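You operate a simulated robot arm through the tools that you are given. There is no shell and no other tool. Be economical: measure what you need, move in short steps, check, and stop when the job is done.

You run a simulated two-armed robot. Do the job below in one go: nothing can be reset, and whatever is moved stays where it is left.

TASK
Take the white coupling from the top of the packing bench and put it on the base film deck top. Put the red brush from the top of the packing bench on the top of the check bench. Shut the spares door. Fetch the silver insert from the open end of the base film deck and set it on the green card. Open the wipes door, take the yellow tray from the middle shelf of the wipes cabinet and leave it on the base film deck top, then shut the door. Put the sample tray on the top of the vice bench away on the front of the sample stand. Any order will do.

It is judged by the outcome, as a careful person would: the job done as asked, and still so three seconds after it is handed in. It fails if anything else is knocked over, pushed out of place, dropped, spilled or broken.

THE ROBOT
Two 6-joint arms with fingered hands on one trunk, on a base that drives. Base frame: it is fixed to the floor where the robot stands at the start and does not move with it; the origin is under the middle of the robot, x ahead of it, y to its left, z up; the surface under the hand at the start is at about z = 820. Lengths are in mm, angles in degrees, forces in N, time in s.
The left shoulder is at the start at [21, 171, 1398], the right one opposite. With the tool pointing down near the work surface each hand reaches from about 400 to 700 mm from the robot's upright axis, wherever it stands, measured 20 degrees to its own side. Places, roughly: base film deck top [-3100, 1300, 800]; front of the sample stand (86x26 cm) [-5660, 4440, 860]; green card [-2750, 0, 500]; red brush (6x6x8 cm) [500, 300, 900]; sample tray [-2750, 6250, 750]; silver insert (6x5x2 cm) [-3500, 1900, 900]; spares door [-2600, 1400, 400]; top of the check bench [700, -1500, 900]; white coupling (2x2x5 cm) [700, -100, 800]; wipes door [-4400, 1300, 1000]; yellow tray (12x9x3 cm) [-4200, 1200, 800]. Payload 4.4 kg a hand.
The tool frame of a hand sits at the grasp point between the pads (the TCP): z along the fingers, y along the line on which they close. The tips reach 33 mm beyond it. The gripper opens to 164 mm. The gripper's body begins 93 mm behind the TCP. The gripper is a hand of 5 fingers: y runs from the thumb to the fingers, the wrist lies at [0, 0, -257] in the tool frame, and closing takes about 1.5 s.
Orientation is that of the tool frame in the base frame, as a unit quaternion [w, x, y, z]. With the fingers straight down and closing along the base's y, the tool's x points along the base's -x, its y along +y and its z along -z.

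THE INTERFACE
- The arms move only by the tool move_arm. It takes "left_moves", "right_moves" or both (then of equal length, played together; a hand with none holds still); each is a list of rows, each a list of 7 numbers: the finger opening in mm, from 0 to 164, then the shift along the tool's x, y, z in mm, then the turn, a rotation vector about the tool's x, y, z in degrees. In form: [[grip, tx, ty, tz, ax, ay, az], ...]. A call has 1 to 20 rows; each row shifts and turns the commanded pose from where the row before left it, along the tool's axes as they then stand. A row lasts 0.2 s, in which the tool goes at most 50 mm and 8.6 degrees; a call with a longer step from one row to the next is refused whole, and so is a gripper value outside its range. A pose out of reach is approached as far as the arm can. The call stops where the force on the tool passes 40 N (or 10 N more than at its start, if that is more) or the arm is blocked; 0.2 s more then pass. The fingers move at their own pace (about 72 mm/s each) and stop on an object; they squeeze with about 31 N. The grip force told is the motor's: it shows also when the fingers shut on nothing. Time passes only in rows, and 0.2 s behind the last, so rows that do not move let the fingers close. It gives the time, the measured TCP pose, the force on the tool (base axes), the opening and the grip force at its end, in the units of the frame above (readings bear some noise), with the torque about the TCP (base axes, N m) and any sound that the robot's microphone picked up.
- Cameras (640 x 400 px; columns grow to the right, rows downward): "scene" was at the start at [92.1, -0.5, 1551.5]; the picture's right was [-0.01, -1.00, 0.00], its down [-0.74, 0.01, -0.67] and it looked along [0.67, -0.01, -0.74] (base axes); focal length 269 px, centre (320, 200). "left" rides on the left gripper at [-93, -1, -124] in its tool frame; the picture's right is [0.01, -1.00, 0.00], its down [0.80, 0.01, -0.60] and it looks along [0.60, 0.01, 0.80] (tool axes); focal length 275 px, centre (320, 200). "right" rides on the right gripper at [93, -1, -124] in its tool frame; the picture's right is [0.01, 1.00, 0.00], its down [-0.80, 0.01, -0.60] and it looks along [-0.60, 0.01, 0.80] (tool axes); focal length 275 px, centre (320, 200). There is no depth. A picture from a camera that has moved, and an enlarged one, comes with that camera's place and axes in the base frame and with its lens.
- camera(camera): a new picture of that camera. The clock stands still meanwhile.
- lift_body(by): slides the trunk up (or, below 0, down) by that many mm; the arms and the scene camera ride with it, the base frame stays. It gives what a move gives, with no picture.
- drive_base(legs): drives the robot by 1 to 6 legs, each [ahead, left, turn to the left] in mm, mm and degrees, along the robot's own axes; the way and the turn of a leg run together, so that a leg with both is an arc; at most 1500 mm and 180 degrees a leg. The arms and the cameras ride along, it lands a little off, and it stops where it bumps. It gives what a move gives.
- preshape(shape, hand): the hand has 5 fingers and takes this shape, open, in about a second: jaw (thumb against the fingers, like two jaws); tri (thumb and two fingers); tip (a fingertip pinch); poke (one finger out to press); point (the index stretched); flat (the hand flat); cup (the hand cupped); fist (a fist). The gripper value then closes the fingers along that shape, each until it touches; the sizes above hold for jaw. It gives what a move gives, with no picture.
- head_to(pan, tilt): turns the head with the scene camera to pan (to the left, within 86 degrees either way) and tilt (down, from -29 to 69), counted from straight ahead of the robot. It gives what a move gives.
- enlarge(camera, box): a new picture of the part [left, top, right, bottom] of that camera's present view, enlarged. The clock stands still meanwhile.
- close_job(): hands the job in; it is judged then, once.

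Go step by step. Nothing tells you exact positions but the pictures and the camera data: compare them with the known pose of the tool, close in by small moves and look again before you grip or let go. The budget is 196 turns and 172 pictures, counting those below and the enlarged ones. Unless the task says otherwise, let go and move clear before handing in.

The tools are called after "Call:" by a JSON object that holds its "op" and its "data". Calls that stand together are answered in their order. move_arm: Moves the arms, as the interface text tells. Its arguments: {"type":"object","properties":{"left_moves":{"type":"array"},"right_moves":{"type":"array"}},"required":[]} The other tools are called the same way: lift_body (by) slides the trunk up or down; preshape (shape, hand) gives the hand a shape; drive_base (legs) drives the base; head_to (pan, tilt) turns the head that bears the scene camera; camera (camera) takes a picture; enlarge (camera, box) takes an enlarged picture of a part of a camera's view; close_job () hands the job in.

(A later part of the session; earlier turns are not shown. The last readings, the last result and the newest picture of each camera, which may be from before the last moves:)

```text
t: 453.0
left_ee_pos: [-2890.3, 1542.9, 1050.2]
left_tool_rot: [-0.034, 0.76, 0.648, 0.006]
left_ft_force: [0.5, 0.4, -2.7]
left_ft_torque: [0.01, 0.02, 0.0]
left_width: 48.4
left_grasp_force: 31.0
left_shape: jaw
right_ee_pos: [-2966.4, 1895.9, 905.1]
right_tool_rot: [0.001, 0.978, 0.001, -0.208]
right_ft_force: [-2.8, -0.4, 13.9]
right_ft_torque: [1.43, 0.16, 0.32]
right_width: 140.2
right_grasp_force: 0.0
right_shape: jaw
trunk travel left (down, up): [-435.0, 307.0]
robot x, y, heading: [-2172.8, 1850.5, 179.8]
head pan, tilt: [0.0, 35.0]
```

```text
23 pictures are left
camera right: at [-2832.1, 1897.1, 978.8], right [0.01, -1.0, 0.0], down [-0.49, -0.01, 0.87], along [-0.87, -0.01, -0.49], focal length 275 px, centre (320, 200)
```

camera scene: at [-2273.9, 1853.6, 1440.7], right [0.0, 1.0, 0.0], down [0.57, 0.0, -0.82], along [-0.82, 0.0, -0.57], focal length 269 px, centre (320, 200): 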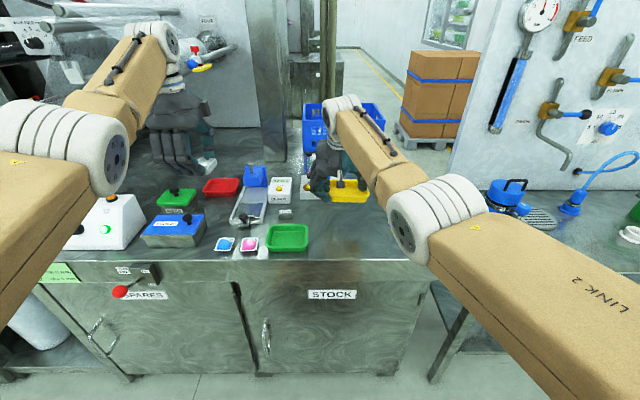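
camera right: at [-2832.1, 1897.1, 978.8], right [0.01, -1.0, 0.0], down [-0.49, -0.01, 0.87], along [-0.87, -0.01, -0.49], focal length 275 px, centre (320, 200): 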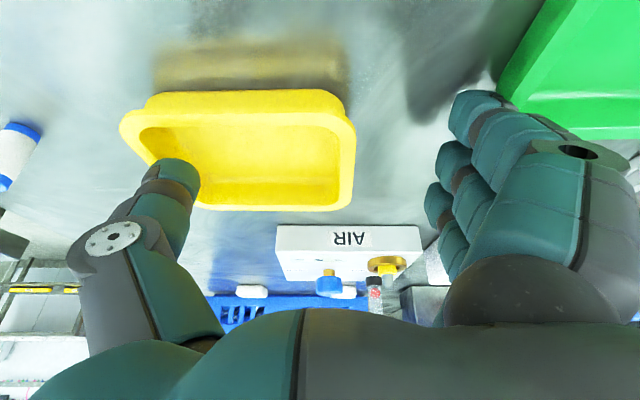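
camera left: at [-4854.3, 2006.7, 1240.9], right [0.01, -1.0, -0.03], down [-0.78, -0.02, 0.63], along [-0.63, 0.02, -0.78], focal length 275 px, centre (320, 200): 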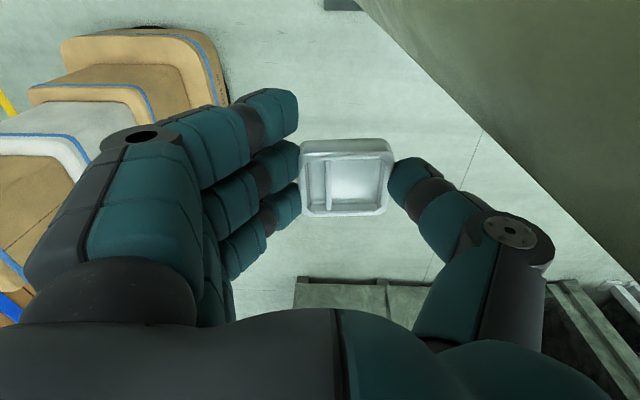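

The tray is flat now with the thumb inside it. I'll lift the hand straight up slowly.

Call:
{"op": "move_arm", "data": {"right_moves": [[140, -1.9, 0, -4.6, 0, 0, 0], [140, -3.8, 1, -9.2, 0, 0, 0], [140, -5.7, 0, -13.9, 0, 0, 0], [140, -7.6, 0, -18.5, 0, 0, 0], [140, -11, 0, -28, 0, 0, 0], [140, -11, 0, -28, 0, 0, 0], [140, 0, 0, 0, 0, 0, 0]]}}

Call:
{"op": "camera", "data": {"camera": "right"}}

```text
t: 454.6
left_ee_pos: [-2892.8, 1544.4, 1047.9]
left_tool_rot: [-0.032, 0.761, 0.648, 0.005]
left_ft_force: [-0.5, 0.5, -1.2]
left_ft_torque: [-0.01, -0.01, 0.03]
left_width: 48.2
left_grasp_force: 31.0
left_shape: jaw
right_ee_pos: [-2962.6, 1895.1, 1012.1]
right_tool_rot: [0.001, 0.978, 0.001, -0.206]
right_ft_force: [0.1, 0.6, -0.3]
right_ft_torque: [0.0, -0.03, 0.01]
right_width: 140.0
right_grasp_force: 0.1
right_shape: jaw
trunk travel left (down, up): [-435.0, 307.0]
robot x, y, heading: [-2172.9, 1850.2, 179.8]
head pan, tilt: [0.0, 35.0]
```

```text
22 pictures are left
camera right: at [-2828.7, 1896.9, 1088.0], right [0.01, -1.0, 0.0], down [-0.49, -0.01, 0.87], along [-0.87, -0.01, -0.49], focal length 275 px, centre (320, 200)
```

right: 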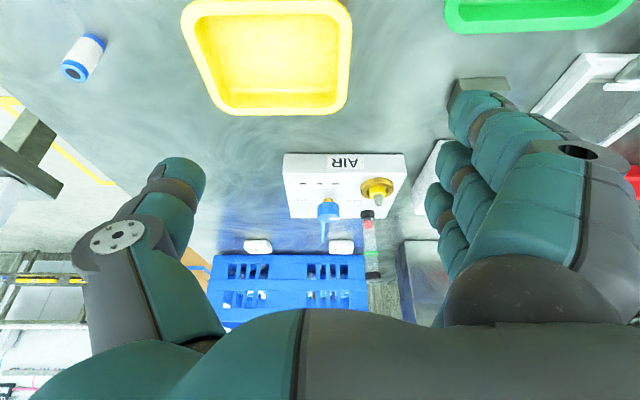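

The tray sits flat and upright on the deck, and the coupling still stands. Now for the green card: I'll back off and strafe left to face it.

Call:
{"op": "drive_base", "data": {"legs": [[-500, 0, 0], [0, 1500, 0]]}}

Call:
{"op": "head_to", "data": {"pan": 10, "tilt": 35}}

Call:
{"op": "camera", "data": {"camera": "scene"}}

```text
t: 464.5
left_ee_pos: [-2412.2, 62.1, 1047.8]
left_tool_rot: [-0.033, 0.764, 0.645, 0.006]
left_ft_force: [0.8, 0.0, -1.1]
left_ft_torque: [0.03, -0.05, 0.02]
left_width: 48.4
left_grasp_force: 31.1
left_shape: jaw
right_ee_pos: [-2476.9, 414.8, 1013.7]
right_tool_rot: [0.0, 0.978, -0.004, -0.207]
right_ft_force: [-1.2, -0.2, 0.0]
right_ft_torque: [0.01, -0.01, 0.02]
right_width: 140.0
right_grasp_force: 0.1
right_shape: jaw
trunk travel left (down, up): [-435.0, 307.0]
robot x, y, heading: [-1687.9, 361.2, 179.3]
head pan, tilt: [0.0, 35.0]
```

```text
t: 465.2
left_ee_pos: [-2411.3, 63.3, 1048.1]
left_tool_rot: [-0.032, 0.763, 0.645, 0.005]
left_ft_force: [-0.3, 0.8, -2.0]
left_ft_torque: [-0.02, -0.05, 0.01]
left_width: 48.6
left_grasp_force: 30.9
left_shape: jaw
right_ee_pos: [-2477.5, 414.2, 1013.3]
right_tool_rot: [0.001, 0.979, -0.004, -0.206]
right_ft_force: [-0.2, -0.7, -0.5]
right_ft_torque: [0.04, 0.0, 0.01]
right_width: 140.0
right_grasp_force: 0.1
right_shape: jaw
trunk travel left (down, up): [-435.0, 307.0]
robot x, y, heading: [-1687.4, 368.0, 179.3]
head pan, tilt: [10.0, 35.0]
```

```text
21 pictures are left
camera scene: at [-1797.4, 351.8, 1355.1], right [-0.16, 0.99, 0.0], down [0.57, 0.09, -0.82], along [-0.81, -0.13, -0.57], focal length 269 px, centre (320, 200)
```

scene: 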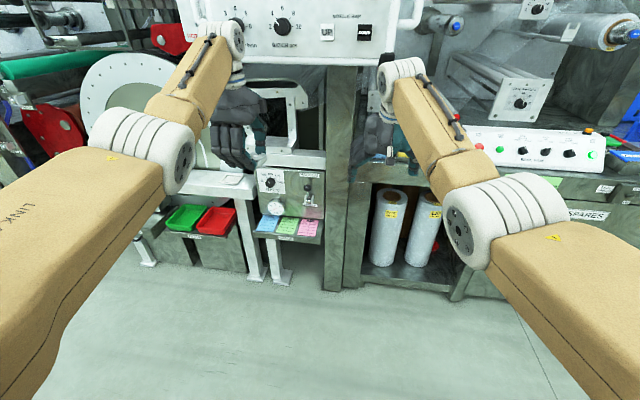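

Call:
{"op": "enlarge", "data": {"camera": "scene", "box": [230, 150, 350, 260]}}

```text
3.64 times, centred on (290, 205) of scene
camera zoom: at [-1797.4, 351.8, 1355.1], right [-0.16, 0.99, 0.0], down [0.57, 0.09, -0.82], along [-0.81, -0.13, -0.57], focal length 977 px, centre (429, 182)
```

zoom: 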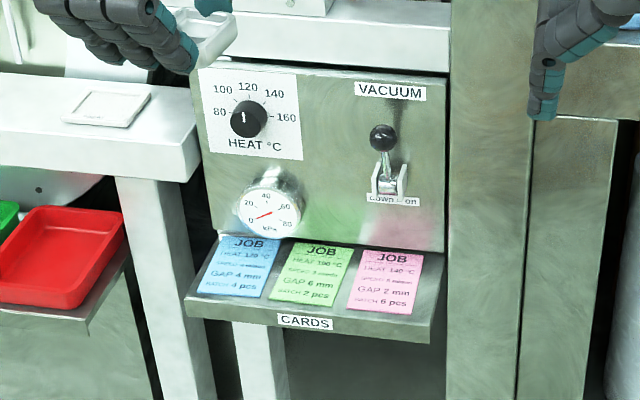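

The green card is centred at about (-2775, 36), shelf z around 500, beside a gauge and a lever. I'll level and square the left hand, draw the right hand back, lower the trunk, and approach partway.

Call:
{"op": "move_arm", "data": {"left_moves": [[0, 0, 0, 0, -1.5, -0.3, -4.8], [0, 0, 0, 0, -1.5, -0.3, -4.8], [0, 0, 0, 0, 0, 0, 0], [0, 0, 0, 0, 0, 0, 0]], "right_moves": [[100, 30, 0, -12, 0, 0, 0], [60, 30, 0, -12, 0, 0, 0], [60, 30, 0, -12, 0, 0, 0], [60, 0, 0, 0, 0, 0, 0]]}}

Call:
{"op": "lift_body", "data": {"by": -390}}

Call:
{"op": "drive_base", "data": {"legs": [[230, 27, 0.7]]}}

Call:
{"op": "camera", "data": {"camera": "left"}}

```text
t: 466.2
left_ee_pos: [-2410.8, 63.1, 1049.1]
left_tool_rot: [-0.014, 0.721, 0.692, 0.017]
left_ft_force: [0.0, -0.4, -1.0]
left_ft_torque: [0.01, -0.02, 0.02]
left_width: 48.5
left_grasp_force: 30.7
left_shape: jaw
right_ee_pos: [-2380.1, 412.9, 1008.6]
right_tool_rot: [0.0, 0.979, -0.005, -0.206]
right_ft_force: [0.0, -0.5, -0.3]
right_ft_torque: [-0.03, 0.01, 0.01]
right_width: 60.9
right_grasp_force: 0.0
right_shape: jaw
trunk travel left (down, up): [-435.0, 307.0]
robot x, y, heading: [-1689.5, 364.4, 178.9]
head pan, tilt: [10.0, 35.0]
```

```text
t: 470.0
left_ee_pos: [-2406.3, 62.9, 406.0]
left_tool_rot: [0.118, 0.707, 0.681, 0.151]
left_ft_force: [0.4, 1.0, -0.6]
left_ft_torque: [-0.02, 0.01, 0.0]
left_width: 48.5
left_grasp_force: 30.8
left_shape: jaw
right_ee_pos: [-2372.1, 413.4, 418.0]
right_tool_rot: [0.001, 0.999, -0.004, -0.048]
right_ft_force: [0.7, 0.5, 1.0]
right_ft_torque: [0.02, -0.02, 0.05]
right_width: 60.8
right_grasp_force: 0.1
right_shape: jaw
trunk travel left (down, up): [-45.0, 697.0]
robot x, y, heading: [-1685.2, 365.5, 179.4]
head pan, tilt: [10.0, 35.0]
```

```text
t: 471.4
left_ee_pos: [-2557.4, 40.6, 405.0]
left_tool_rot: [0.13, 0.701, 0.68, 0.171]
left_ft_force: [15.3, 1.4, 1.7]
left_ft_torque: [-0.16, 1.96, -0.1]
left_width: 48.7
left_grasp_force: 30.8
left_shape: jaw
right_ee_pos: [-2539.6, 389.5, 415.0]
right_tool_rot: [0.001, 0.999, 0.0, -0.047]
right_ft_force: [-0.1, 0.4, 0.6]
right_ft_torque: [-0.03, -0.01, -0.02]
right_width: 60.8
right_grasp_force: 0.0
right_shape: jaw
trunk travel left (down, up): [-45.0, 697.0]
robot x, y, heading: [-1855.4, 350.4, 180.0]
head pan, tilt: [10.0, 35.0]
stopped in leg 1: the force on the tool passed its limit at 171 N (the readings are from after the stop); the commanded pose is now the measured one
```

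```text
19 pictures are left
camera left: at [-2611.3, -59.0, 511.2], right [-0.91, 0.05, -0.41], down [-0.23, 0.77, 0.6], along [0.35, 0.64, -0.69], focal length 275 px, centre (320, 200)
```

left: 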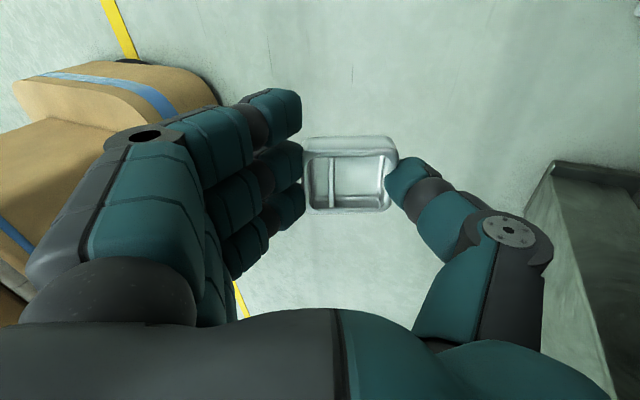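

The low trunk leans the body, so the hand went too low and bumped the shelf's front. I'll back off and raise the trunk again.

Call:
{"op": "drive_base", "data": {"legs": [[-120, 0, 0]]}}

Call:
{"op": "lift_body", "data": {"by": 190}}

Call:
{"op": "enlarge", "data": {"camera": "scene", "box": [180, 100, 420, 300]}}

```text
t: 472.7
left_ee_pos: [-2436.6, 41.4, 404.7]
left_tool_rot: [0.13, 0.702, 0.68, 0.17]
left_ft_force: [0.6, 0.2, -1.5]
left_ft_torque: [0.01, -0.03, 0.03]
left_width: 48.9
left_grasp_force: 31.1
left_shape: jaw
right_ee_pos: [-2417.7, 390.1, 416.2]
right_tool_rot: [0.001, 0.999, -0.001, -0.046]
right_ft_force: [0.2, 0.0, -0.4]
right_ft_torque: [0.01, -0.01, 0.04]
right_width: 60.7
right_grasp_force: 0.0
right_shape: jaw
trunk travel left (down, up): [-45.0, 697.0]
robot x, y, heading: [-1734.8, 350.3, 179.6]
head pan, tilt: [10.0, 35.0]
```

```text
t: 474.8
left_ee_pos: [-2450.8, 39.8, 740.2]
left_tool_rot: [0.05, 0.717, 0.69, 0.089]
left_ft_force: [-0.1, 0.3, -1.4]
left_ft_torque: [-0.02, -0.04, 0.01]
left_width: 48.8
left_grasp_force: 31.2
left_shape: jaw
right_ee_pos: [-2416.6, 389.8, 605.7]
right_tool_rot: [0.001, 0.999, -0.001, -0.046]
right_ft_force: [-0.6, 0.0, -0.4]
right_ft_torque: [0.01, -0.01, 0.01]
right_width: 60.8
right_grasp_force: 0.0
right_shape: jaw
trunk travel left (down, up): [-235.0, 507.0]
robot x, y, heading: [-1730.6, 347.9, 179.7]
head pan, tilt: [10.0, 35.0]
```

```text
2.00 times, centred on (300, 200) of scene
camera zoom: at [-1892.2, 332.8, 1152.0], right [-0.17, 0.99, 0.0], down [0.57, 0.1, -0.82], along [-0.81, -0.14, -0.57], focal length 538 px, centre (360, 200)
```

zoom: 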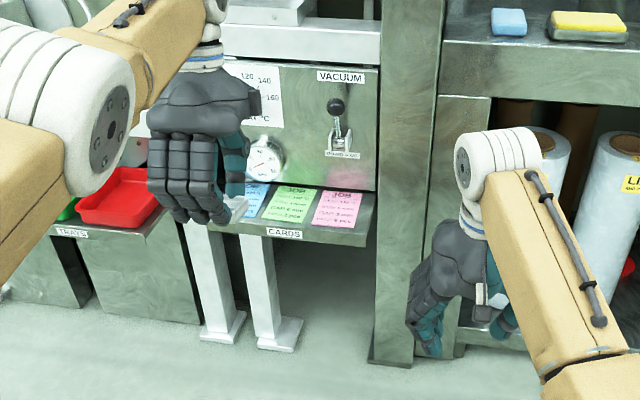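

Nothing is disturbed. I'll level the hand again and lower it with the arm.

Call:
{"op": "move_arm", "data": {"left_moves": [[0, 0, 0, 0, 5.3, -0.6, 0], [0, 0, 0, 0, 5.3, -0.5, 0], [0, 0, 0, 20, 0, 0, 0], [0, 0, 0, 25, 0, 0, 0], [0, 0, 0, 25, 0, 0, 0], [0, 0, 0, 25, 0, 0, 0], [0, 0, 0, 25, 0, 0, 0], [0, 0, 0, 0, 0, 0, 0]]}}

```text
t: 476.6
left_ee_pos: [-2489.5, 40.2, 621.5]
left_tool_rot: [-0.011, 0.719, 0.694, 0.015]
left_ft_force: [-1.3, -0.2, -2.4]
left_ft_torque: [-0.02, -0.01, 0.01]
left_width: 48.9
left_grasp_force: 31.0
left_shape: jaw
left hand out of reach, approached as far as the arm can: row 1, 2, 7
right_ee_pos: [-2416.5, 390.8, 605.8]
right_tool_rot: [0.0, 0.999, -0.001, -0.047]
right_ft_force: [-0.6, 0.2, 0.4]
right_ft_torque: [0.02, 0.02, -0.01]
right_width: 60.5
right_grasp_force: 0.1
right_shape: jaw
trunk travel left (down, up): [-235.0, 507.0]
robot x, y, heading: [-1731.2, 345.8, 179.8]
head pan, tilt: [10.0, 35.0]
```

Level again at z 621. I'll drive over the card partway and check with the left camera.

Call:
{"op": "drive_base", "data": {"legs": [[215, 0, 0]]}}

Call:
{"op": "camera", "data": {"camera": "left"}}

```text
t: 478.3
left_ee_pos: [-2690.5, 37.8, 619.1]
left_tool_rot: [-0.004, 0.718, 0.696, 0.024]
left_ft_force: [1.9, -0.7, -1.2]
left_ft_torque: [0.0, 0.12, -0.01]
left_width: 48.0
left_grasp_force: 30.4
left_shape: jaw
right_ee_pos: [-2627.1, 388.7, 606.5]
right_tool_rot: [0.001, 0.999, 0.001, -0.045]
right_ft_force: [0.4, 0.7, 0.3]
right_ft_torque: [0.02, 0.0, 0.0]
right_width: 60.9
right_grasp_force: 0.1
right_shape: jaw
trunk travel left (down, up): [-235.0, 507.0]
robot x, y, heading: [-1944.0, 350.0, 180.0]
head pan, tilt: [10.0, 35.0]
stopped in leg 1: the force on the tool passed its limit at 50 N (the readings are from after the stop); the commanded pose is now the measured one
```

```text
17 pictures are left
camera left: at [-2698.7, -59.6, 738.2], right [-1.0, 0.04, -0.03], down [0.02, 0.78, 0.63], along [0.05, 0.63, -0.78], focal length 275 px, centre (320, 200)
```

left: 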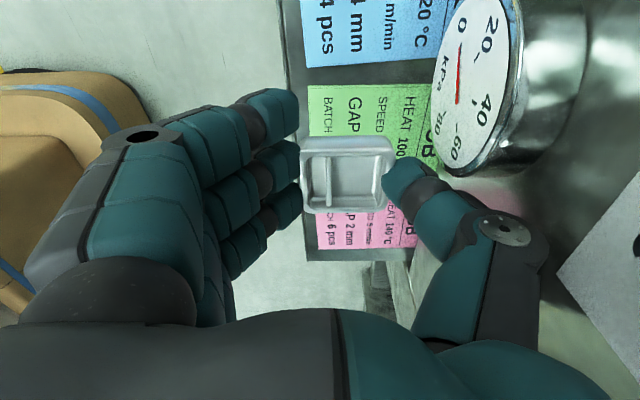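

The green card lies directly below; the insert needs about 25 mm more forward, but something touches. I'll look at what's touching.

Call:
{"op": "enlarge", "data": {"camera": "scene", "box": [180, 100, 400, 300]}}

```text
2.00 times, centred on (290, 200) of scene
camera zoom: at [-2101.0, 332.9, 1152.3], right [-0.17, 0.98, 0.0], down [0.57, 0.1, -0.82], along [-0.81, -0.14, -0.57], focal length 538 px, centre (380, 200)
```

zoom: 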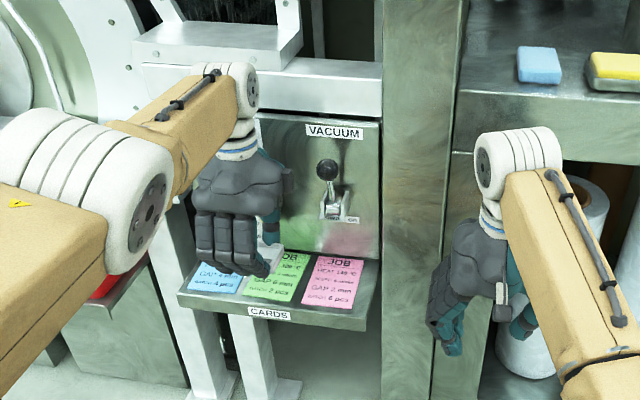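

The wrist joint is meeting the machine's white beam above. I'll tilt the hand about 10° so the wrist leans back, and then go forward.

Call:
{"op": "move_arm", "data": {"left_moves": [[0, 0, 0, 0, 6, 0, 0], [0, 0, 0, 0, 6, 0, 0], [0, 0, 0, 0, 0, 0, 0]]}}

Call:
{"op": "move_arm", "data": {"left_moves": [[0, 4, -8, 0, 0, 0, 0], [0, 4, -8, 0, 0, 0, 0], [0, 0, -8, 0, 0, 0, 0], [0, 0, -6, 0, 0, 0, 0], [0, 0, 0, 0, 0, 0, 0]]}}

```text
t: 478.7
left_ee_pos: [-2694.0, 35.4, 611.6]
left_tool_rot: [-0.016, 0.718, 0.696, 0.018]
left_ft_force: [17.9, 3.6, 1.9]
left_ft_torque: [-0.03, 0.91, -0.19]
left_width: 47.5
left_grasp_force: 30.9
left_shape: jaw
left hand out of reach, approached as far as the arm can: row 1
right_ee_pos: [-2626.1, 390.3, 605.4]
right_tool_rot: [0.002, 0.999, 0.001, -0.047]
right_ft_force: [0.2, 0.6, 0.5]
right_ft_torque: [0.0, -0.01, 0.0]
right_width: 60.7
right_grasp_force: 0.0
right_shape: jaw
trunk travel left (down, up): [-235.0, 507.0]
robot x, y, heading: [-1941.6, 348.7, -180.0]
head pan, tilt: [10.0, 35.0]
stopped in row 1 (left hand): the force on the tool passed its limit at 53 N (the readings are from after the stop); the commanded pose is now the measured one
```

```text
t: 479.4
left_ee_pos: [-2694.0, 40.9, 610.4]
left_tool_rot: [-0.012, 0.715, 0.699, 0.018]
left_ft_force: [10.9, 0.5, -0.2]
left_ft_torque: [-0.01, 0.59, -0.04]
left_width: 47.7
left_grasp_force: 30.6
left_shape: jaw
left hand out of reach, approached as far as the arm can: row 1, 2, 3
right_ee_pos: [-2626.5, 386.5, 606.8]
right_tool_rot: [0.001, 0.999, 0.002, -0.047]
right_ft_force: [0.5, 0.3, 0.5]
right_ft_torque: [-0.02, -0.01, -0.01]
right_width: 60.6
right_grasp_force: 0.0
right_shape: jaw
trunk travel left (down, up): [-235.0, 507.0]
robot x, y, heading: [-1943.0, 348.9, -179.9]
head pan, tilt: [10.0, 35.0]
stopped in row 3 (left hand): the force on the tool passed its limit at 41 N (the readings are from after the stop); the commanded pose is now the measured one
```

The contact is at the thumb base against the gauge. I'll back off slightly, shift about 16 mm away from the gauge, and try forward again.

Call:
{"op": "move_arm", "data": {"left_moves": [[0, 0, 10, 0, 0, 0, 0], [0, 9, 5, 0, 0, 0, 0], [0, 8, 0, 0, 0, 0, 0], [0, 0, 0, 0, 0, 0, 0]]}}

Call:
{"op": "drive_base", "data": {"legs": [[42, 0, 0]]}}

Call:
{"op": "camera", "data": {"camera": "left"}}

```text
t: 480.4
left_ee_pos: [-2693.1, 54.4, 608.9]
left_tool_rot: [-0.012, 0.718, 0.696, 0.018]
left_ft_force: [13.0, -5.5, -2.2]
left_ft_torque: [0.2, 0.41, 0.42]
left_width: 47.6
left_grasp_force: 31.2
left_shape: jaw
left hand out of reach, approached as far as the arm can: row 1, 2
right_ee_pos: [-2626.5, 387.9, 606.1]
right_tool_rot: [0.001, 0.999, 0.002, -0.046]
right_ft_force: [-0.2, 0.5, -0.2]
right_ft_torque: [0.0, -0.01, 0.02]
right_width: 60.7
right_grasp_force: 0.0
right_shape: jaw
trunk travel left (down, up): [-235.0, 507.0]
robot x, y, heading: [-1941.3, 349.9, -180.1]
head pan, tilt: [10.0, 35.0]
```

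```text
t: 481.2
left_ee_pos: [-2691.6, 55.8, 603.6]
left_tool_rot: [-0.002, 0.718, 0.696, 0.029]
left_ft_force: [7.7, 0.9, 1.0]
left_ft_torque: [-0.06, 0.44, -0.07]
left_width: 47.7
left_grasp_force: 30.9
left_shape: jaw
right_ee_pos: [-2634.1, 386.5, 605.5]
right_tool_rot: [0.001, 0.999, 0.002, -0.046]
right_ft_force: [0.1, -0.4, -0.1]
right_ft_torque: [0.0, 0.02, 0.01]
right_width: 60.5
right_grasp_force: 0.1
right_shape: jaw
trunk travel left (down, up): [-235.0, 507.0]
robot x, y, heading: [-1949.9, 347.5, -179.9]
head pan, tilt: [10.0, 35.0]
stopped in leg 1: the force on the tool passed its limit at 64 N (the readings are from after the stop); the commanded pose is now the measured one
```

```text
15 pictures are left
camera left: at [-2700.1, -42.7, 722.8], right [-1.0, 0.04, -0.04], down [0.01, 0.77, 0.63], along [0.06, 0.63, -0.77], focal length 275 px, centre (320, 200)
```

left: 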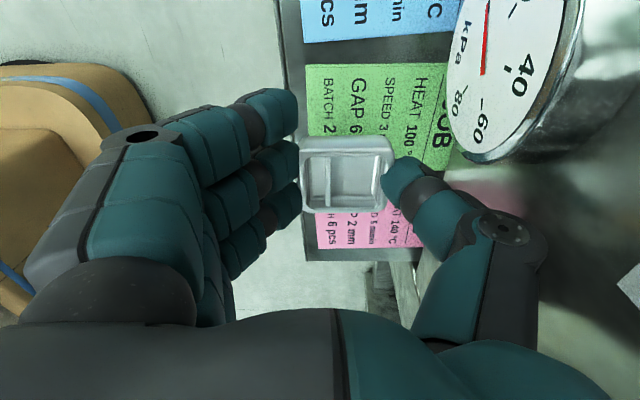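

The thumb base is against the panel itself, about 79 mm ahead of the grip. I'll back the base, extend the arm, and tilt the hand about 18° so only the fingertips reach in.

Call:
{"op": "drive_base", "data": {"legs": [[-150, 0, 0]]}}

Call:
{"op": "move_arm", "data": {"left_moves": [[0, -3, -35, 0, 0, 0, 0], [0, -3, -35, 0, 0, 0, 0], [0, -2, -35, 0, 0, 0, 0], [0, 0, 0, 0, 6, 0, 0], [0, 0, 0, 0, 6, 0, 0], [0, 0, 0, 0, 6, 0, 0], [0, 0, 0, 0, 0, 0, 0]]}}

```text
t: 482.6
left_ee_pos: [-2542.8, 55.9, 603.7]
left_tool_rot: [-0.002, 0.718, 0.695, 0.029]
left_ft_force: [0.6, 0.1, -0.5]
left_ft_torque: [-0.03, 0.0, -0.03]
left_width: 47.6
left_grasp_force: 31.1
left_shape: jaw
right_ee_pos: [-2483.3, 388.6, 605.0]
right_tool_rot: [0.001, 0.999, 0.001, -0.046]
right_ft_force: [0.4, -0.5, 0.0]
right_ft_torque: [-0.02, 0.01, 0.0]
right_width: 61.0
right_grasp_force: 0.0
right_shape: jaw
trunk travel left (down, up): [-235.0, 507.0]
robot x, y, heading: [-1798.0, 346.8, -179.7]
head pan, tilt: [10.0, 35.0]
```

```text
t: 484.2
left_ee_pos: [-2615.3, 49.2, 589.4]
left_tool_rot: [-0.116, 0.709, 0.691, -0.081]
left_ft_force: [0.1, -0.9, -1.6]
left_ft_torque: [0.0, -0.01, -0.01]
left_width: 48.0
left_grasp_force: 31.7
left_shape: jaw
left hand out of reach, approached as far as the arm can: row 1, 2, 3, 4, 5, 6
right_ee_pos: [-2482.5, 388.4, 606.0]
right_tool_rot: [0.001, 0.999, 0.001, -0.046]
right_ft_force: [-0.6, -0.7, -0.4]
right_ft_torque: [-0.01, 0.0, 0.02]
right_width: 60.9
right_grasp_force: 0.1
right_shape: jaw
trunk travel left (down, up): [-235.0, 507.0]
robot x, y, heading: [-1797.3, 352.1, -179.8]
head pan, tilt: [10.0, 35.0]
```

Tilt is 16° with the tips leading. I'll drive forward 100 mm and check.

Call:
{"op": "drive_base", "data": {"legs": [[103, 0, 0]]}}

Call:
{"op": "camera", "data": {"camera": "left"}}

```text
t: 485.4
left_ee_pos: [-2705.7, 46.2, 587.5]
left_tool_rot: [-0.108, 0.709, 0.693, -0.074]
left_ft_force: [-0.8, -0.2, 0.4]
left_ft_torque: [0.01, 0.01, -0.01]
left_width: 47.9
left_grasp_force: 31.1
left_shape: jaw
right_ee_pos: [-2579.0, 387.5, 604.5]
right_tool_rot: [0.0, 0.999, 0.003, -0.046]
right_ft_force: [-0.7, 0.0, -0.1]
right_ft_torque: [0.01, 0.0, 0.0]
right_width: 60.8
right_grasp_force: 0.2
right_shape: jaw
trunk travel left (down, up): [-235.0, 507.0]
robot x, y, heading: [-1894.3, 349.4, -179.7]
head pan, tilt: [10.0, 35.0]
stopped in leg 1: the force on the tool passed its limit at 56 N (the readings are from after the stop); the commanded pose is now the measured one
```

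```text
14 pictures are left
camera left: at [-2677.7, -51.7, 702.0], right [-0.97, 0.03, 0.26], down [0.19, 0.77, 0.61], along [-0.18, 0.64, -0.75], focal length 275 px, centre (320, 200)
```

left: 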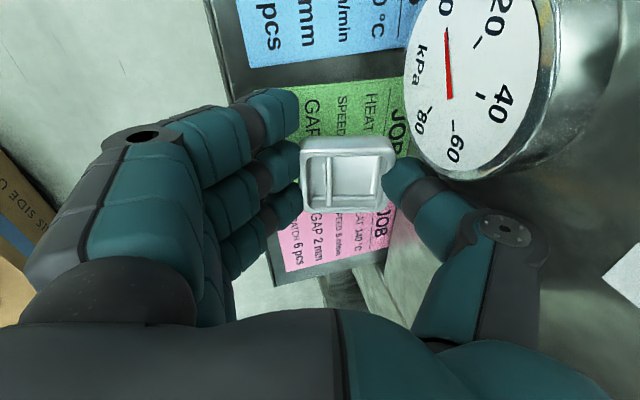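

The insert's centre works out at about (-2721, 48), which is within the card. I'll back off 3 mm and lower straight down to contact.

Call:
{"op": "move_arm", "data": {"left_moves": [[0, 0, 3, -1, 0, 0, 0], [0, -0.3, 2, 7, 0, 0, 0], [0, -0.3, 2, 7, 0, 0, 0], [0, -0.2, 1.4, 4.8, 0, 0, 0], [0, -0.2, 1.4, 4.8, 0, 0, 0], [0, -0.2, 1.1, 3.8, 0, 0, 0], [0, -0.2, 1.1, 3.8, 0, 0, 0], [0, -0.2, 1.1, 3.8, 0, 0, 0], [0, -0.2, 1.1, 3.8, 0, 0, 0], [0, -0.2, 1.1, 3.8, 0, 0, 0], [0, -0.2, 1.1, 3.8, 0, 0, 0]]}}

Call:
{"op": "camera", "data": {"camera": "left"}}

```text
t: 487.1
left_ee_pos: [-2705.0, 47.0, 567.8]
left_tool_rot: [-0.115, 0.709, 0.691, -0.082]
left_ft_force: [3.1, 0.6, 19.5]
left_ft_torque: [-0.87, -0.31, 0.14]
left_width: 50.6
left_grasp_force: 30.8
left_shape: jaw
left hand out of reach, approached as far as the arm can: row 1, 4, 8
right_ee_pos: [-2577.7, 386.3, 605.4]
right_tool_rot: [0.001, 0.999, 0.002, -0.046]
right_ft_force: [0.3, 0.1, 0.4]
right_ft_torque: [-0.04, -0.02, -0.02]
right_width: 60.7
right_grasp_force: 0.0
right_shape: jaw
trunk travel left (down, up): [-235.0, 507.0]
robot x, y, heading: [-1895.9, 348.9, -179.6]
head pan, tilt: [10.0, 35.0]
stopped in row 8 (left hand): the force on the tool passed its limit at 42 N (the readings are from after the stop); the commanded pose is now the measured one
```

```text
13 pictures are left
camera left: at [-2675.1, -51.1, 682.8], right [-0.96, 0.03, 0.28], down [0.2, 0.77, 0.61], along [-0.19, 0.64, -0.75], focal length 275 px, centre (320, 200)
```

left: 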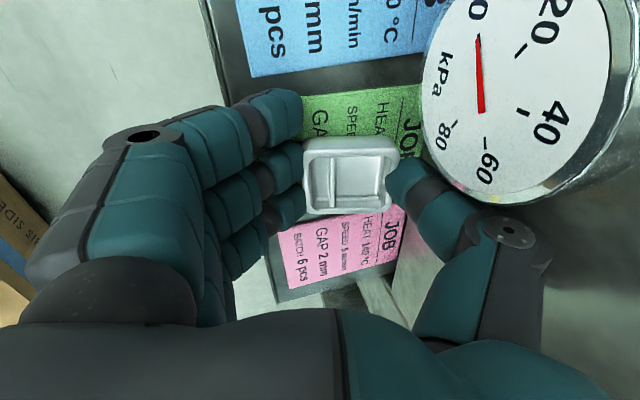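

The insert's centre is at (-2731, 51) and the card's at about (-2733, 40). I'll lift 4 mm, shift 9 mm, set down again and open a little.

Call:
{"op": "move_arm", "data": {"left_moves": [[0, 0.2, -1.1, -4, 0, 0, 0], [0, -5, 0, 0, 0, 0, 0], [0, -5, 0, 0, 0, 0, 0], [0, -0.2, 1.1, 4, 0, 0, 0], [0, 0, 0, 0, 0, 0, 0]]}}

Call:
{"op": "move_arm", "data": {"left_moves": [[54, 0, 0, 0, 0, 0, 0], [58, 0, 0, 0, 0, 0, 0], [63, 0, 0, 0, 0, 0, 0], [68, 0, 0, 0, 0, 0, 0], [72, 0, 0, 0, 0, 0, 0], [72, 0, 0, 0, 0, 0, 0]]}}

Call:
{"op": "camera", "data": {"camera": "left"}}

```text
t: 488.2
left_ee_pos: [-2703.3, 40.2, 567.3]
left_tool_rot: [-0.114, 0.71, 0.69, -0.081]
left_ft_force: [-1.5, 15.2, 20.7]
left_ft_torque: [-0.94, -0.06, -0.53]
left_width: 50.9
left_grasp_force: 31.0
left_shape: jaw
right_ee_pos: [-2577.7, 386.0, 606.2]
right_tool_rot: [0.001, 0.999, 0.002, -0.046]
right_ft_force: [-0.4, -0.2, -0.6]
right_ft_torque: [0.0, 0.01, -0.01]
right_width: 60.7
right_grasp_force: 0.0
right_shape: jaw
trunk travel left (down, up): [-235.0, 507.0]
robot x, y, heading: [-1892.4, 346.5, -179.7]
head pan, tilt: [10.0, 35.0]
```

```text
t: 489.6
left_ee_pos: [-2704.3, 38.3, 570.2]
left_tool_rot: [-0.115, 0.71, 0.69, -0.084]
left_ft_force: [-7.6, 2.8, 27.8]
left_ft_torque: [-1.78, -0.31, -1.02]
left_width: 61.1
left_grasp_force: 0.0
left_shape: jaw
right_ee_pos: [-2576.6, 386.1, 607.6]
right_tool_rot: [0.001, 0.999, 0.002, -0.048]
right_ft_force: [-0.2, 0.0, 0.3]
right_ft_torque: [0.0, 0.04, -0.01]
right_width: 60.9
right_grasp_force: 0.0
right_shape: jaw
trunk travel left (down, up): [-235.0, 507.0]
robot x, y, heading: [-1895.2, 350.4, -179.8]
head pan, tilt: [10.0, 35.0]
```

```text
12 pictures are left
camera left: at [-2673.9, -60.1, 684.5], right [-0.96, 0.03, 0.28], down [0.2, 0.77, 0.61], along [-0.19, 0.64, -0.75], focal length 275 px, centre (320, 200)
```

left: 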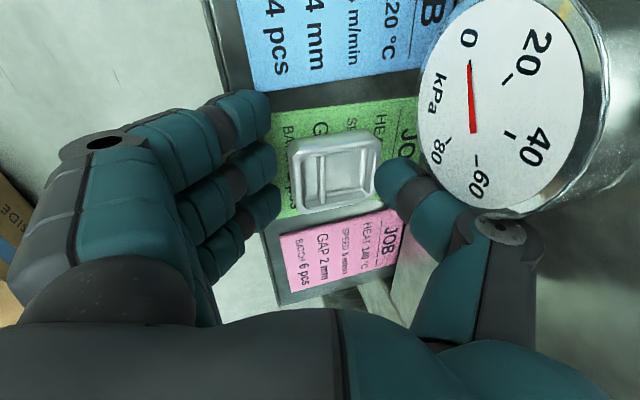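

The insert is released onto the green card. I'll lift the hand straight up in small steps.

Call:
{"op": "move_arm", "data": {"left_moves": [[72, 0.2, -1.1, -3.8, 0, 0, 0], [76, 0.3, -2.2, -7.7, 0, 0, 0], [80, 0.5, -3.3, -11.5, 0, 0, 0], [80, 0.7, -5.5, -19, 0, 0, 0], [80, 0.7, -5.5, -19, 0, 0, 0], [80, 0, 0, 0, 0, 0, 0]]}}

Call:
{"op": "camera", "data": {"camera": "left"}}

```text
t: 491.1
left_ee_pos: [-2710.1, 36.1, 619.6]
left_tool_rot: [-0.108, 0.709, 0.693, -0.073]
left_ft_force: [30.6, 9.2, -11.9]
left_ft_torque: [0.1, 0.85, -0.47]
left_width: 67.9
left_grasp_force: 0.0
left_shape: jaw
left hand out of reach, approached as far as the arm can: row 4
right_ee_pos: [-2577.6, 384.8, 605.3]
right_tool_rot: [0.001, 0.999, 0.003, -0.046]
right_ft_force: [-0.5, 0.2, -0.1]
right_ft_torque: [0.0, -0.02, -0.01]
right_width: 60.9
right_grasp_force: 0.2
right_shape: jaw
trunk travel left (down, up): [-235.0, 507.0]
robot x, y, heading: [-1895.2, 344.7, -179.7]
head pan, tilt: [10.0, 35.0]
```

```text
11 pictures are left
camera left: at [-2681.9, -63.0, 734.7], right [-0.97, 0.03, 0.25], down [0.18, 0.77, 0.61], along [-0.18, 0.64, -0.75], focal length 275 px, centre (320, 200)
```

left: 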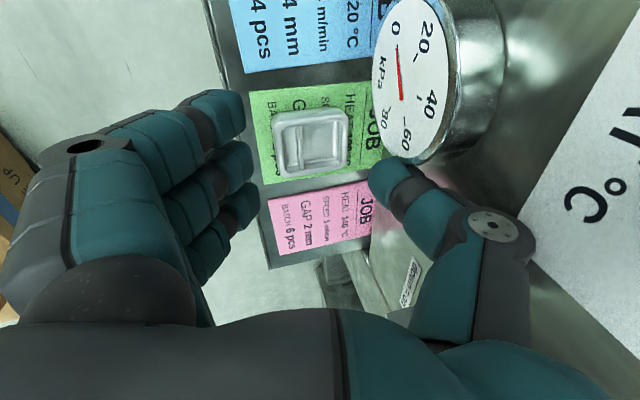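

The insert sits squarely on the green card. Now back away, raise the trunk, and set the right hand as a fist out to its side, for shutting the wipes door.

Call:
{"op": "drive_base", "data": {"legs": [[-400, 0, 0]]}}

Call:
{"op": "lift_body", "data": {"by": 330}}

Call:
{"op": "preshape", "data": {"hand": "right", "shape": "fist"}}

Call:
{"op": "move_arm", "data": {"right_moves": [[0, 0, -40, 0, 0, 0, 0], [0, 0, -40, 0, 0, 0, 0], [0, 0, -40, 0, 0, 0, 0], [0, 0, -40, 0, 0, 0, 0], [0, 0, -40, 0, 0, 0, 0], [0, 0, -40, 0, 0, 0, 0], [0, 0, 0, 0, 0, 0, 0]]}}

Call:
{"op": "head_to", "data": {"pan": 10, "tilt": 30}}

Call:
{"op": "camera", "data": {"camera": "scene"}}

```text
t: 493.6
left_ee_pos: [-2301.2, 36.3, 622.2]
left_tool_rot: [-0.11, 0.709, 0.692, -0.078]
left_ft_force: [0.0, 0.0, 0.2]
left_ft_torque: [-0.01, 0.01, 0.02]
left_width: 79.0
left_grasp_force: 0.1
left_shape: jaw
right_ee_pos: [-2166.5, 385.8, 605.9]
right_tool_rot: [0.001, 0.999, 0.003, -0.046]
right_ft_force: [0.4, -0.3, 0.3]
right_ft_torque: [-0.04, 0.01, -0.04]
right_width: 60.9
right_grasp_force: 0.0
right_shape: jaw
trunk travel left (down, up): [-235.0, 507.0]
robot x, y, heading: [-1481.5, 347.7, -179.6]
head pan, tilt: [10.0, 35.0]
```

```text
t: 496.9
left_ee_pos: [-2305.4, 35.8, 1081.2]
left_tool_rot: [-0.167, 0.7, 0.681, -0.134]
left_ft_force: [0.1, -0.1, 0.0]
left_ft_torque: [0.03, -0.01, -0.04]
left_width: 78.9
left_grasp_force: 0.1
left_shape: jaw
right_ee_pos: [-2166.7, 387.1, 934.5]
right_tool_rot: [0.001, 0.999, 0.002, -0.045]
right_ft_force: [0.6, -0.7, 0.0]
right_ft_torque: [-0.02, 0.01, 0.01]
right_width: 60.6
right_grasp_force: 0.0
right_shape: jaw
trunk travel left (down, up): [-565.0, 177.0]
robot x, y, heading: [-1485.2, 350.4, -179.7]
head pan, tilt: [10.0, 35.0]
```

```text
t: 497.8
left_ee_pos: [-2307.7, 36.0, 1080.7]
left_tool_rot: [-0.167, 0.701, 0.681, -0.134]
left_ft_force: [-1.1, 0.3, 0.0]
left_ft_torque: [-0.01, 0.01, -0.01]
left_width: 79.2
left_grasp_force: 0.0
left_shape: jaw
right_ee_pos: [-2166.7, 387.6, 935.4]
right_tool_rot: [0.001, 0.999, 0.002, -0.045]
right_ft_force: [-0.6, 0.3, 1.0]
right_ft_torque: [-0.02, 0.01, -0.01]
right_width: 0.1
right_grasp_force: 0.1
right_shape: fist
trunk travel left (down, up): [-565.0, 177.0]
robot x, y, heading: [-1483.2, 349.9, -179.6]
head pan, tilt: [10.0, 35.0]
```

```text
t: 499.4
left_ee_pos: [-2307.8, 35.4, 1081.4]
left_tool_rot: [-0.166, 0.7, 0.681, -0.135]
left_ft_force: [-0.1, 0.5, 0.2]
left_ft_torque: [0.02, -0.01, -0.03]
left_width: 78.8
left_grasp_force: 0.0
left_shape: jaw
right_ee_pos: [-2167.2, 627.3, 934.0]
right_tool_rot: [0.001, 0.999, 0.003, -0.045]
right_ft_force: [0.3, -0.6, -1.1]
right_ft_torque: [0.03, 0.01, 0.04]
right_width: 0.0
right_grasp_force: 0.1
right_shape: fist
trunk travel left (down, up): [-565.0, 177.0]
robot x, y, heading: [-1483.6, 350.2, -180.1]
head pan, tilt: [10.0, 35.0]
```

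```text
t: 500.0
left_ee_pos: [-2306.6, 35.3, 1080.8]
left_tool_rot: [-0.166, 0.701, 0.68, -0.134]
left_ft_force: [-0.1, 0.0, 0.4]
left_ft_torque: [-0.02, 0.01, 0.01]
left_width: 79.0
left_grasp_force: 0.1
left_shape: jaw
right_ee_pos: [-2167.6, 628.1, 933.8]
right_tool_rot: [0.002, 0.999, 0.002, -0.045]
right_ft_force: [-0.1, -0.5, -0.1]
right_ft_torque: [0.0, 0.0, -0.02]
right_width: 0.1
right_grasp_force: 0.1
right_shape: fist
trunk travel left (down, up): [-565.0, 177.0]
robot x, y, heading: [-1479.7, 351.3, -179.8]
head pan, tilt: [10.0, 30.0]
```

```text
10 pictures are left
camera scene: at [-1581.9, 334.0, 1493.4], right [-0.18, 0.98, 0.0], down [0.49, 0.09, -0.87], along [-0.85, -0.15, -0.5], focal length 269 px, centre (320, 200)
```

scene: 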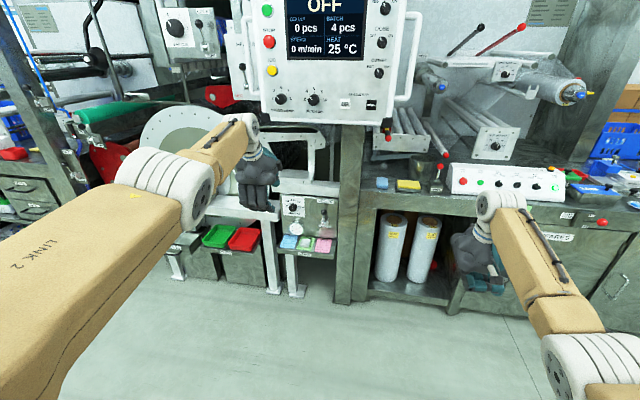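

All fine there. Ten pictures remain, so I'll travel by known coordinates around the board to the wipes cabinet's north side.

Call:
{"op": "drive_base", "data": {"legs": [[0, -1500, 0], [0, -1500, 0], [0, -1500, 0], [0, -550, 0], [1500, 0, 0], [1300, 0, 0]]}}

Call:
{"op": "drive_base", "data": {"legs": [[0, 0, 90], [1500, 0, 0]]}}

```text
t: 537.6
left_ee_pos: [-5312.3, 4735.0, 1081.3]
left_tool_rot: [-0.159, 0.664, 0.717, -0.143]
left_ft_force: [-0.4, 0.2, -0.2]
left_ft_torque: [-0.02, -0.05, 0.03]
left_width: 79.0
left_grasp_force: 0.1
left_shape: jaw
right_ee_pos: [-5235.0, 5337.8, 933.3]
right_tool_rot: [0.004, 0.997, 0.054, -0.045]
right_ft_force: [0.1, 1.1, -0.3]
right_ft_torque: [-0.02, 0.01, -0.01]
right_width: 0.2
right_grasp_force: 0.1
right_shape: fist
trunk travel left (down, up): [-565.0, 177.0]
robot x, y, heading: [-4524.3, 5133.3, -173.4]
head pan, tilt: [10.0, 30.0]
```

```text
t: 548.9
left_ee_pos: [-4014.5, 2833.1, 1080.9]
left_tool_rot: [-0.015, -0.022, 0.977, -0.213]
left_ft_force: [0.1, -0.5, -0.8]
left_ft_torque: [-0.02, -0.02, -0.01]
left_width: 79.0
left_grasp_force: 0.1
left_shape: jaw
right_ee_pos: [-4614.6, 2930.4, 934.2]
right_tool_rot: [0.034, 0.679, 0.733, -0.03]
right_ft_force: [0.6, 0.1, 0.4]
right_ft_torque: [0.03, 0.01, -0.02]
right_width: 0.0
right_grasp_force: 0.1
right_shape: fist
trunk travel left (down, up): [-565.0, 177.0]
robot x, y, heading: [-4383.3, 3634.4, -85.4]
head pan, tilt: [10.0, 30.0]
```

Squaring up and approaching the leaf from the north.

Call:
{"op": "drive_base", "data": {"legs": [[0, -30, -4.6], [1240, 0, 0]]}}

Call:
{"op": "head_to", "data": {"pan": -15, "tilt": 35}}

Call:
{"op": "camera", "data": {"camera": "scene"}}

```text
t: 554.7
left_ee_pos: [-4104.1, 1689.7, 1077.7]
left_tool_rot: [-0.024, 0.015, 0.979, -0.201]
left_ft_force: [-2.0, 11.5, 1.5]
left_ft_torque: [-0.49, -0.07, -0.14]
left_width: 74.0
left_grasp_force: 0.1
left_shape: jaw
right_ee_pos: [-4695.0, 1823.6, 935.1]
right_tool_rot: [0.034, 0.704, 0.708, -0.032]
right_ft_force: [-0.7, 0.2, 0.2]
right_ft_torque: [-0.02, -0.03, 0.01]
right_width: 0.0
right_grasp_force: 0.0
right_shape: fist
trunk travel left (down, up): [-565.0, 177.0]
robot x, y, heading: [-4414.9, 2506.4, -89.9]
head pan, tilt: [10.0, 30.0]
stopped in leg 2: the force on the tool passed its limit at 108 N (the readings are from after the stop); the commanded pose is now the measured one
```

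```text
t: 555.6
left_ee_pos: [-4104.0, 1689.2, 1077.8]
left_tool_rot: [-0.024, 0.016, 0.979, -0.201]
left_ft_force: [-1.7, 14.3, 1.3]
left_ft_torque: [-0.54, -0.05, -0.15]
left_width: 73.6
left_grasp_force: 0.1
left_shape: jaw
right_ee_pos: [-4694.3, 1822.7, 935.1]
right_tool_rot: [0.034, 0.704, 0.709, -0.031]
right_ft_force: [0.3, 0.0, -0.7]
right_ft_torque: [0.0, 0.0, 0.0]
right_width: 0.2
right_grasp_force: 0.0
right_shape: fist
trunk travel left (down, up): [-565.0, 177.0]
robot x, y, heading: [-4419.1, 2505.2, -89.7]
head pan, tilt: [-15.0, 35.0]
```

```text
9 pictures are left
camera scene: at [-4436.7, 2411.9, 1485.8], right [-0.97, 0.25, 0.0], down [0.15, 0.55, -0.82], along [-0.21, -0.79, -0.57], focal length 269 px, centre (320, 200)
```

scene: 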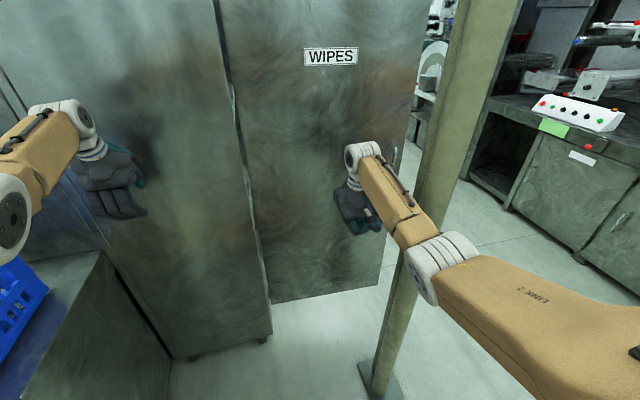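

The left hand touched the cabinet's side. I'll back off, raise the trunk, and swing the left arm out of the way.

Call:
{"op": "drive_base", "data": {"legs": [[-150, 0, 0]]}}

Call:
{"op": "lift_body", "data": {"by": 120}}

Call:
{"op": "move_arm", "data": {"left_moves": [[60, -47, 11, -4.5, 0.17, -1.6, -3.7], [60, -47, 11, -4.5, 0.17, -1.6, -3.7], [60, -47, 11, -4.5, 0.17, -1.6, -3.7], [60, -47, 11, -4.5, 0.17, -1.6, -3.7], [60, -47, 11, -4.5, 0.17, -1.6, -3.7], [60, -47, 11, -4.5, 0.17, -1.6, -3.7], [60, -47, 11, -4.5, 0.17, -1.6, -3.7], [60, -47, 11, -4.5, 0.17, -1.6, -3.7], [60, -47, 11, -4.5, 0.17, -1.6, -3.7], [60, -47, 11, -4.5, 0.17, -1.6, -3.7], [60, -47, 11, -4.5, 0.17, -1.6, -3.7], [60, -47, 11, -4.5, 0.17, -1.6, -3.7], [60, -47, 11, -4.5, 0.17, -1.6, -3.7], [60, -47, 11, -4.5, 0.17, -1.6, -3.7], [60, -47, 11, -4.5, 0.17, -1.6, -3.7]]}}

```text
t: 557.0
left_ee_pos: [-4103.7, 1840.7, 1079.0]
left_tool_rot: [-0.023, 0.015, 0.979, -0.202]
left_ft_force: [0.1, 1.4, 1.3]
left_ft_torque: [-0.02, 0.0, 0.0]
left_width: 79.3
left_grasp_force: 0.0
left_shape: jaw
right_ee_pos: [-4696.0, 1974.1, 934.1]
right_tool_rot: [0.034, 0.705, 0.708, -0.032]
right_ft_force: [-0.6, -1.2, 0.6]
right_ft_torque: [-0.09, 0.01, 0.0]
right_width: 0.0
right_grasp_force: 0.0
right_shape: fist
trunk travel left (down, up): [-565.0, 177.0]
robot x, y, heading: [-4417.2, 2662.7, -89.7]
head pan, tilt: [-15.0, 35.0]
```

```text
t: 558.5
left_ee_pos: [-4103.5, 1839.4, 1198.6]
left_tool_rot: [-0.024, 0.015, 0.979, -0.202]
left_ft_force: [0.5, 0.3, 1.0]
left_ft_torque: [0.02, 0.02, 0.0]
left_width: 79.0
left_grasp_force: 0.1
left_shape: jaw
right_ee_pos: [-4695.2, 1973.6, 1054.6]
right_tool_rot: [0.032, 0.705, 0.708, -0.031]
right_ft_force: [-0.5, 0.4, -0.6]
right_ft_torque: [0.0, 0.0, -0.01]
right_width: 0.1
right_grasp_force: 0.1
right_shape: fist
trunk travel left (down, up): [-685.0, 57.0]
robot x, y, heading: [-4418.3, 2656.8, -89.7]
head pan, tilt: [-15.0, 35.0]
```

```text
t: 561.7
left_ee_pos: [-3481.2, 2267.4, 1154.4]
left_tool_rot: [0.077, -0.473, 0.856, -0.192]
left_ft_force: [0.2, 0.3, 0.0]
left_ft_torque: [-0.02, 0.0, 0.02]
left_width: 60.8
left_grasp_force: 0.1
left_shape: jaw
left hand out of reach, approached as far as the arm can: row 2, 3, 4, 5, 6, 7, 8, 9, 10, 11, 12, 13, 14, 15
right_ee_pos: [-4693.6, 1974.6, 1056.0]
right_tool_rot: [0.034, 0.705, 0.708, -0.033]
right_ft_force: [-0.2, 0.5, 0.4]
right_ft_torque: [-0.04, 0.06, 0.01]
right_width: 0.1
right_grasp_force: 0.0
right_shape: fist
trunk travel left (down, up): [-685.0, 57.0]
robot x, y, heading: [-4416.6, 2660.8, -89.7]
head pan, tilt: [-15.0, 35.0]
```

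The left arm needs to go further back still. I'll move forward first, then swing it more.

Call:
{"op": "drive_base", "data": {"legs": [[240, 0, 0]]}}

Call:
{"op": "move_arm", "data": {"left_moves": [[60, -47, 11, -4.5, 0.17, -1.6, -3.7], [60, -47, 11, -4.5, 0.17, -1.6, -3.7], [60, -47, 11, -4.5, 0.17, -1.6, -3.7], [60, -47, 11, -4.5, 0.17, -1.6, -3.7], [60, -47, 11, -4.5, 0.17, -1.6, -3.7], [60, -47, 11, -4.5, 0.17, -1.6, -3.7], [60, -47, 11, -4.5, 0.17, -1.6, -3.7], [60, -47, 11, -4.5, 0.17, -1.6, -3.7], [60, -47, 11, -4.5, 0.17, -1.6, -3.7], [60, -47, 11, -4.5, 0.17, -1.6, -3.7]]}}

Call:
{"op": "camera", "data": {"camera": "scene"}}

```text
t: 563.4
left_ee_pos: [-3480.3, 2029.8, 1155.5]
left_tool_rot: [0.078, -0.473, 0.857, -0.191]
left_ft_force: [0.1, -0.4, 0.4]
left_ft_torque: [0.01, -0.02, 0.02]
left_width: 60.8
left_grasp_force: 0.0
left_shape: jaw
right_ee_pos: [-4692.2, 1734.1, 1053.8]
right_tool_rot: [0.032, 0.703, 0.709, -0.031]
right_ft_force: [-0.3, 0.3, 0.4]
right_ft_torque: [0.04, 0.0, -0.01]
right_width: 0.1
right_grasp_force: 0.2
right_shape: fist
trunk travel left (down, up): [-685.0, 57.0]
robot x, y, heading: [-4415.2, 2416.6, -89.3]
head pan, tilt: [-15.0, 35.0]
```

```text
t: 565.6
left_ee_pos: [-3413.4, 2572.2, 1116.5]
left_tool_rot: [-0.133, 0.735, -0.646, 0.158]
left_ft_force: [-0.5, 0.9, 1.1]
left_ft_torque: [-0.08, 0.02, -0.01]
left_width: 60.8
left_grasp_force: 0.1
left_shape: jaw
left hand out of reach, approached as far as the arm can: row 1, 2, 3, 4, 5, 6, 7, 8, 9, 10
right_ee_pos: [-4693.3, 1736.7, 1054.9]
right_tool_rot: [0.033, 0.704, 0.709, -0.032]
right_ft_force: [0.5, 0.6, 1.4]
right_ft_torque: [-0.01, 0.03, 0.03]
right_width: 0.1
right_grasp_force: 0.1
right_shape: fist
trunk travel left (down, up): [-685.0, 57.0]
robot x, y, heading: [-4414.5, 2419.6, -90.0]
head pan, tilt: [-15.0, 35.0]
```

```text
8 pictures are left
camera scene: at [-4435.4, 2328.6, 1605.8], right [-0.97, 0.25, 0.0], down [0.15, 0.55, -0.82], along [-0.21, -0.79, -0.57], focal length 269 px, centre (320, 200)
```

scene: 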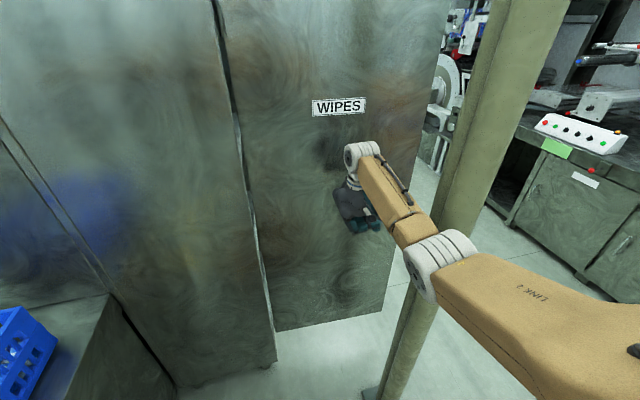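

The fist is just in front of the leaf's outer face. I'll push forward in short legs.

Call:
{"op": "drive_base", "data": {"legs": [[130, 0, 0]]}}

Call:
{"op": "drive_base", "data": {"legs": [[120, 0, 0]]}}

Call:
{"op": "camera", "data": {"camera": "scene"}}

```text
t: 566.9
left_ee_pos: [-3412.6, 2443.7, 1116.1]
left_tool_rot: [-0.134, 0.735, -0.646, 0.156]
left_ft_force: [-0.6, -0.1, -0.1]
left_ft_torque: [0.03, 0.01, -0.01]
left_width: 61.0
left_grasp_force: 0.1
left_shape: jaw
right_ee_pos: [-4687.9, 1602.1, 1054.5]
right_tool_rot: [0.033, 0.702, 0.711, -0.033]
right_ft_force: [0.7, -0.6, 0.0]
right_ft_torque: [0.01, -0.01, 0.01]
right_width: 0.0
right_grasp_force: 0.0
right_shape: fist
trunk travel left (down, up): [-685.0, 57.0]
robot x, y, heading: [-4413.1, 2292.3, -89.5]
head pan, tilt: [-15.0, 35.0]
```

```text
t: 568.1
left_ee_pos: [-3410.6, 2323.4, 1116.5]
left_tool_rot: [-0.133, 0.736, -0.645, 0.156]
left_ft_force: [-0.6, -1.3, 0.4]
left_ft_torque: [0.04, 0.05, 0.05]
left_width: 60.9
left_grasp_force: 0.1
left_shape: jaw
right_ee_pos: [-4688.1, 1483.3, 1053.6]
right_tool_rot: [0.032, 0.703, 0.71, -0.032]
right_ft_force: [-0.3, -1.3, -0.4]
right_ft_torque: [0.06, 0.01, 0.04]
right_width: 0.1
right_grasp_force: 0.0
right_shape: fist
trunk travel left (down, up): [-685.0, 57.0]
robot x, y, heading: [-4415.2, 2168.3, -89.2]
head pan, tilt: [-15.0, 35.0]
```

```text
7 pictures are left
camera scene: at [-4432.3, 2074.0, 1605.6], right [-0.97, 0.25, 0.0], down [0.14, 0.56, -0.82], along [-0.2, -0.79, -0.57], focal length 269 px, centre (320, 200)
```

scene: 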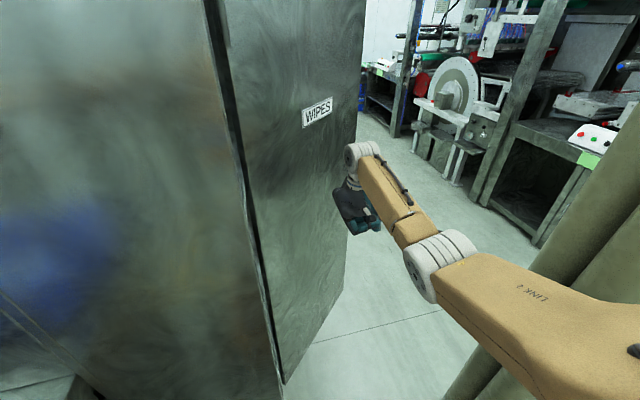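

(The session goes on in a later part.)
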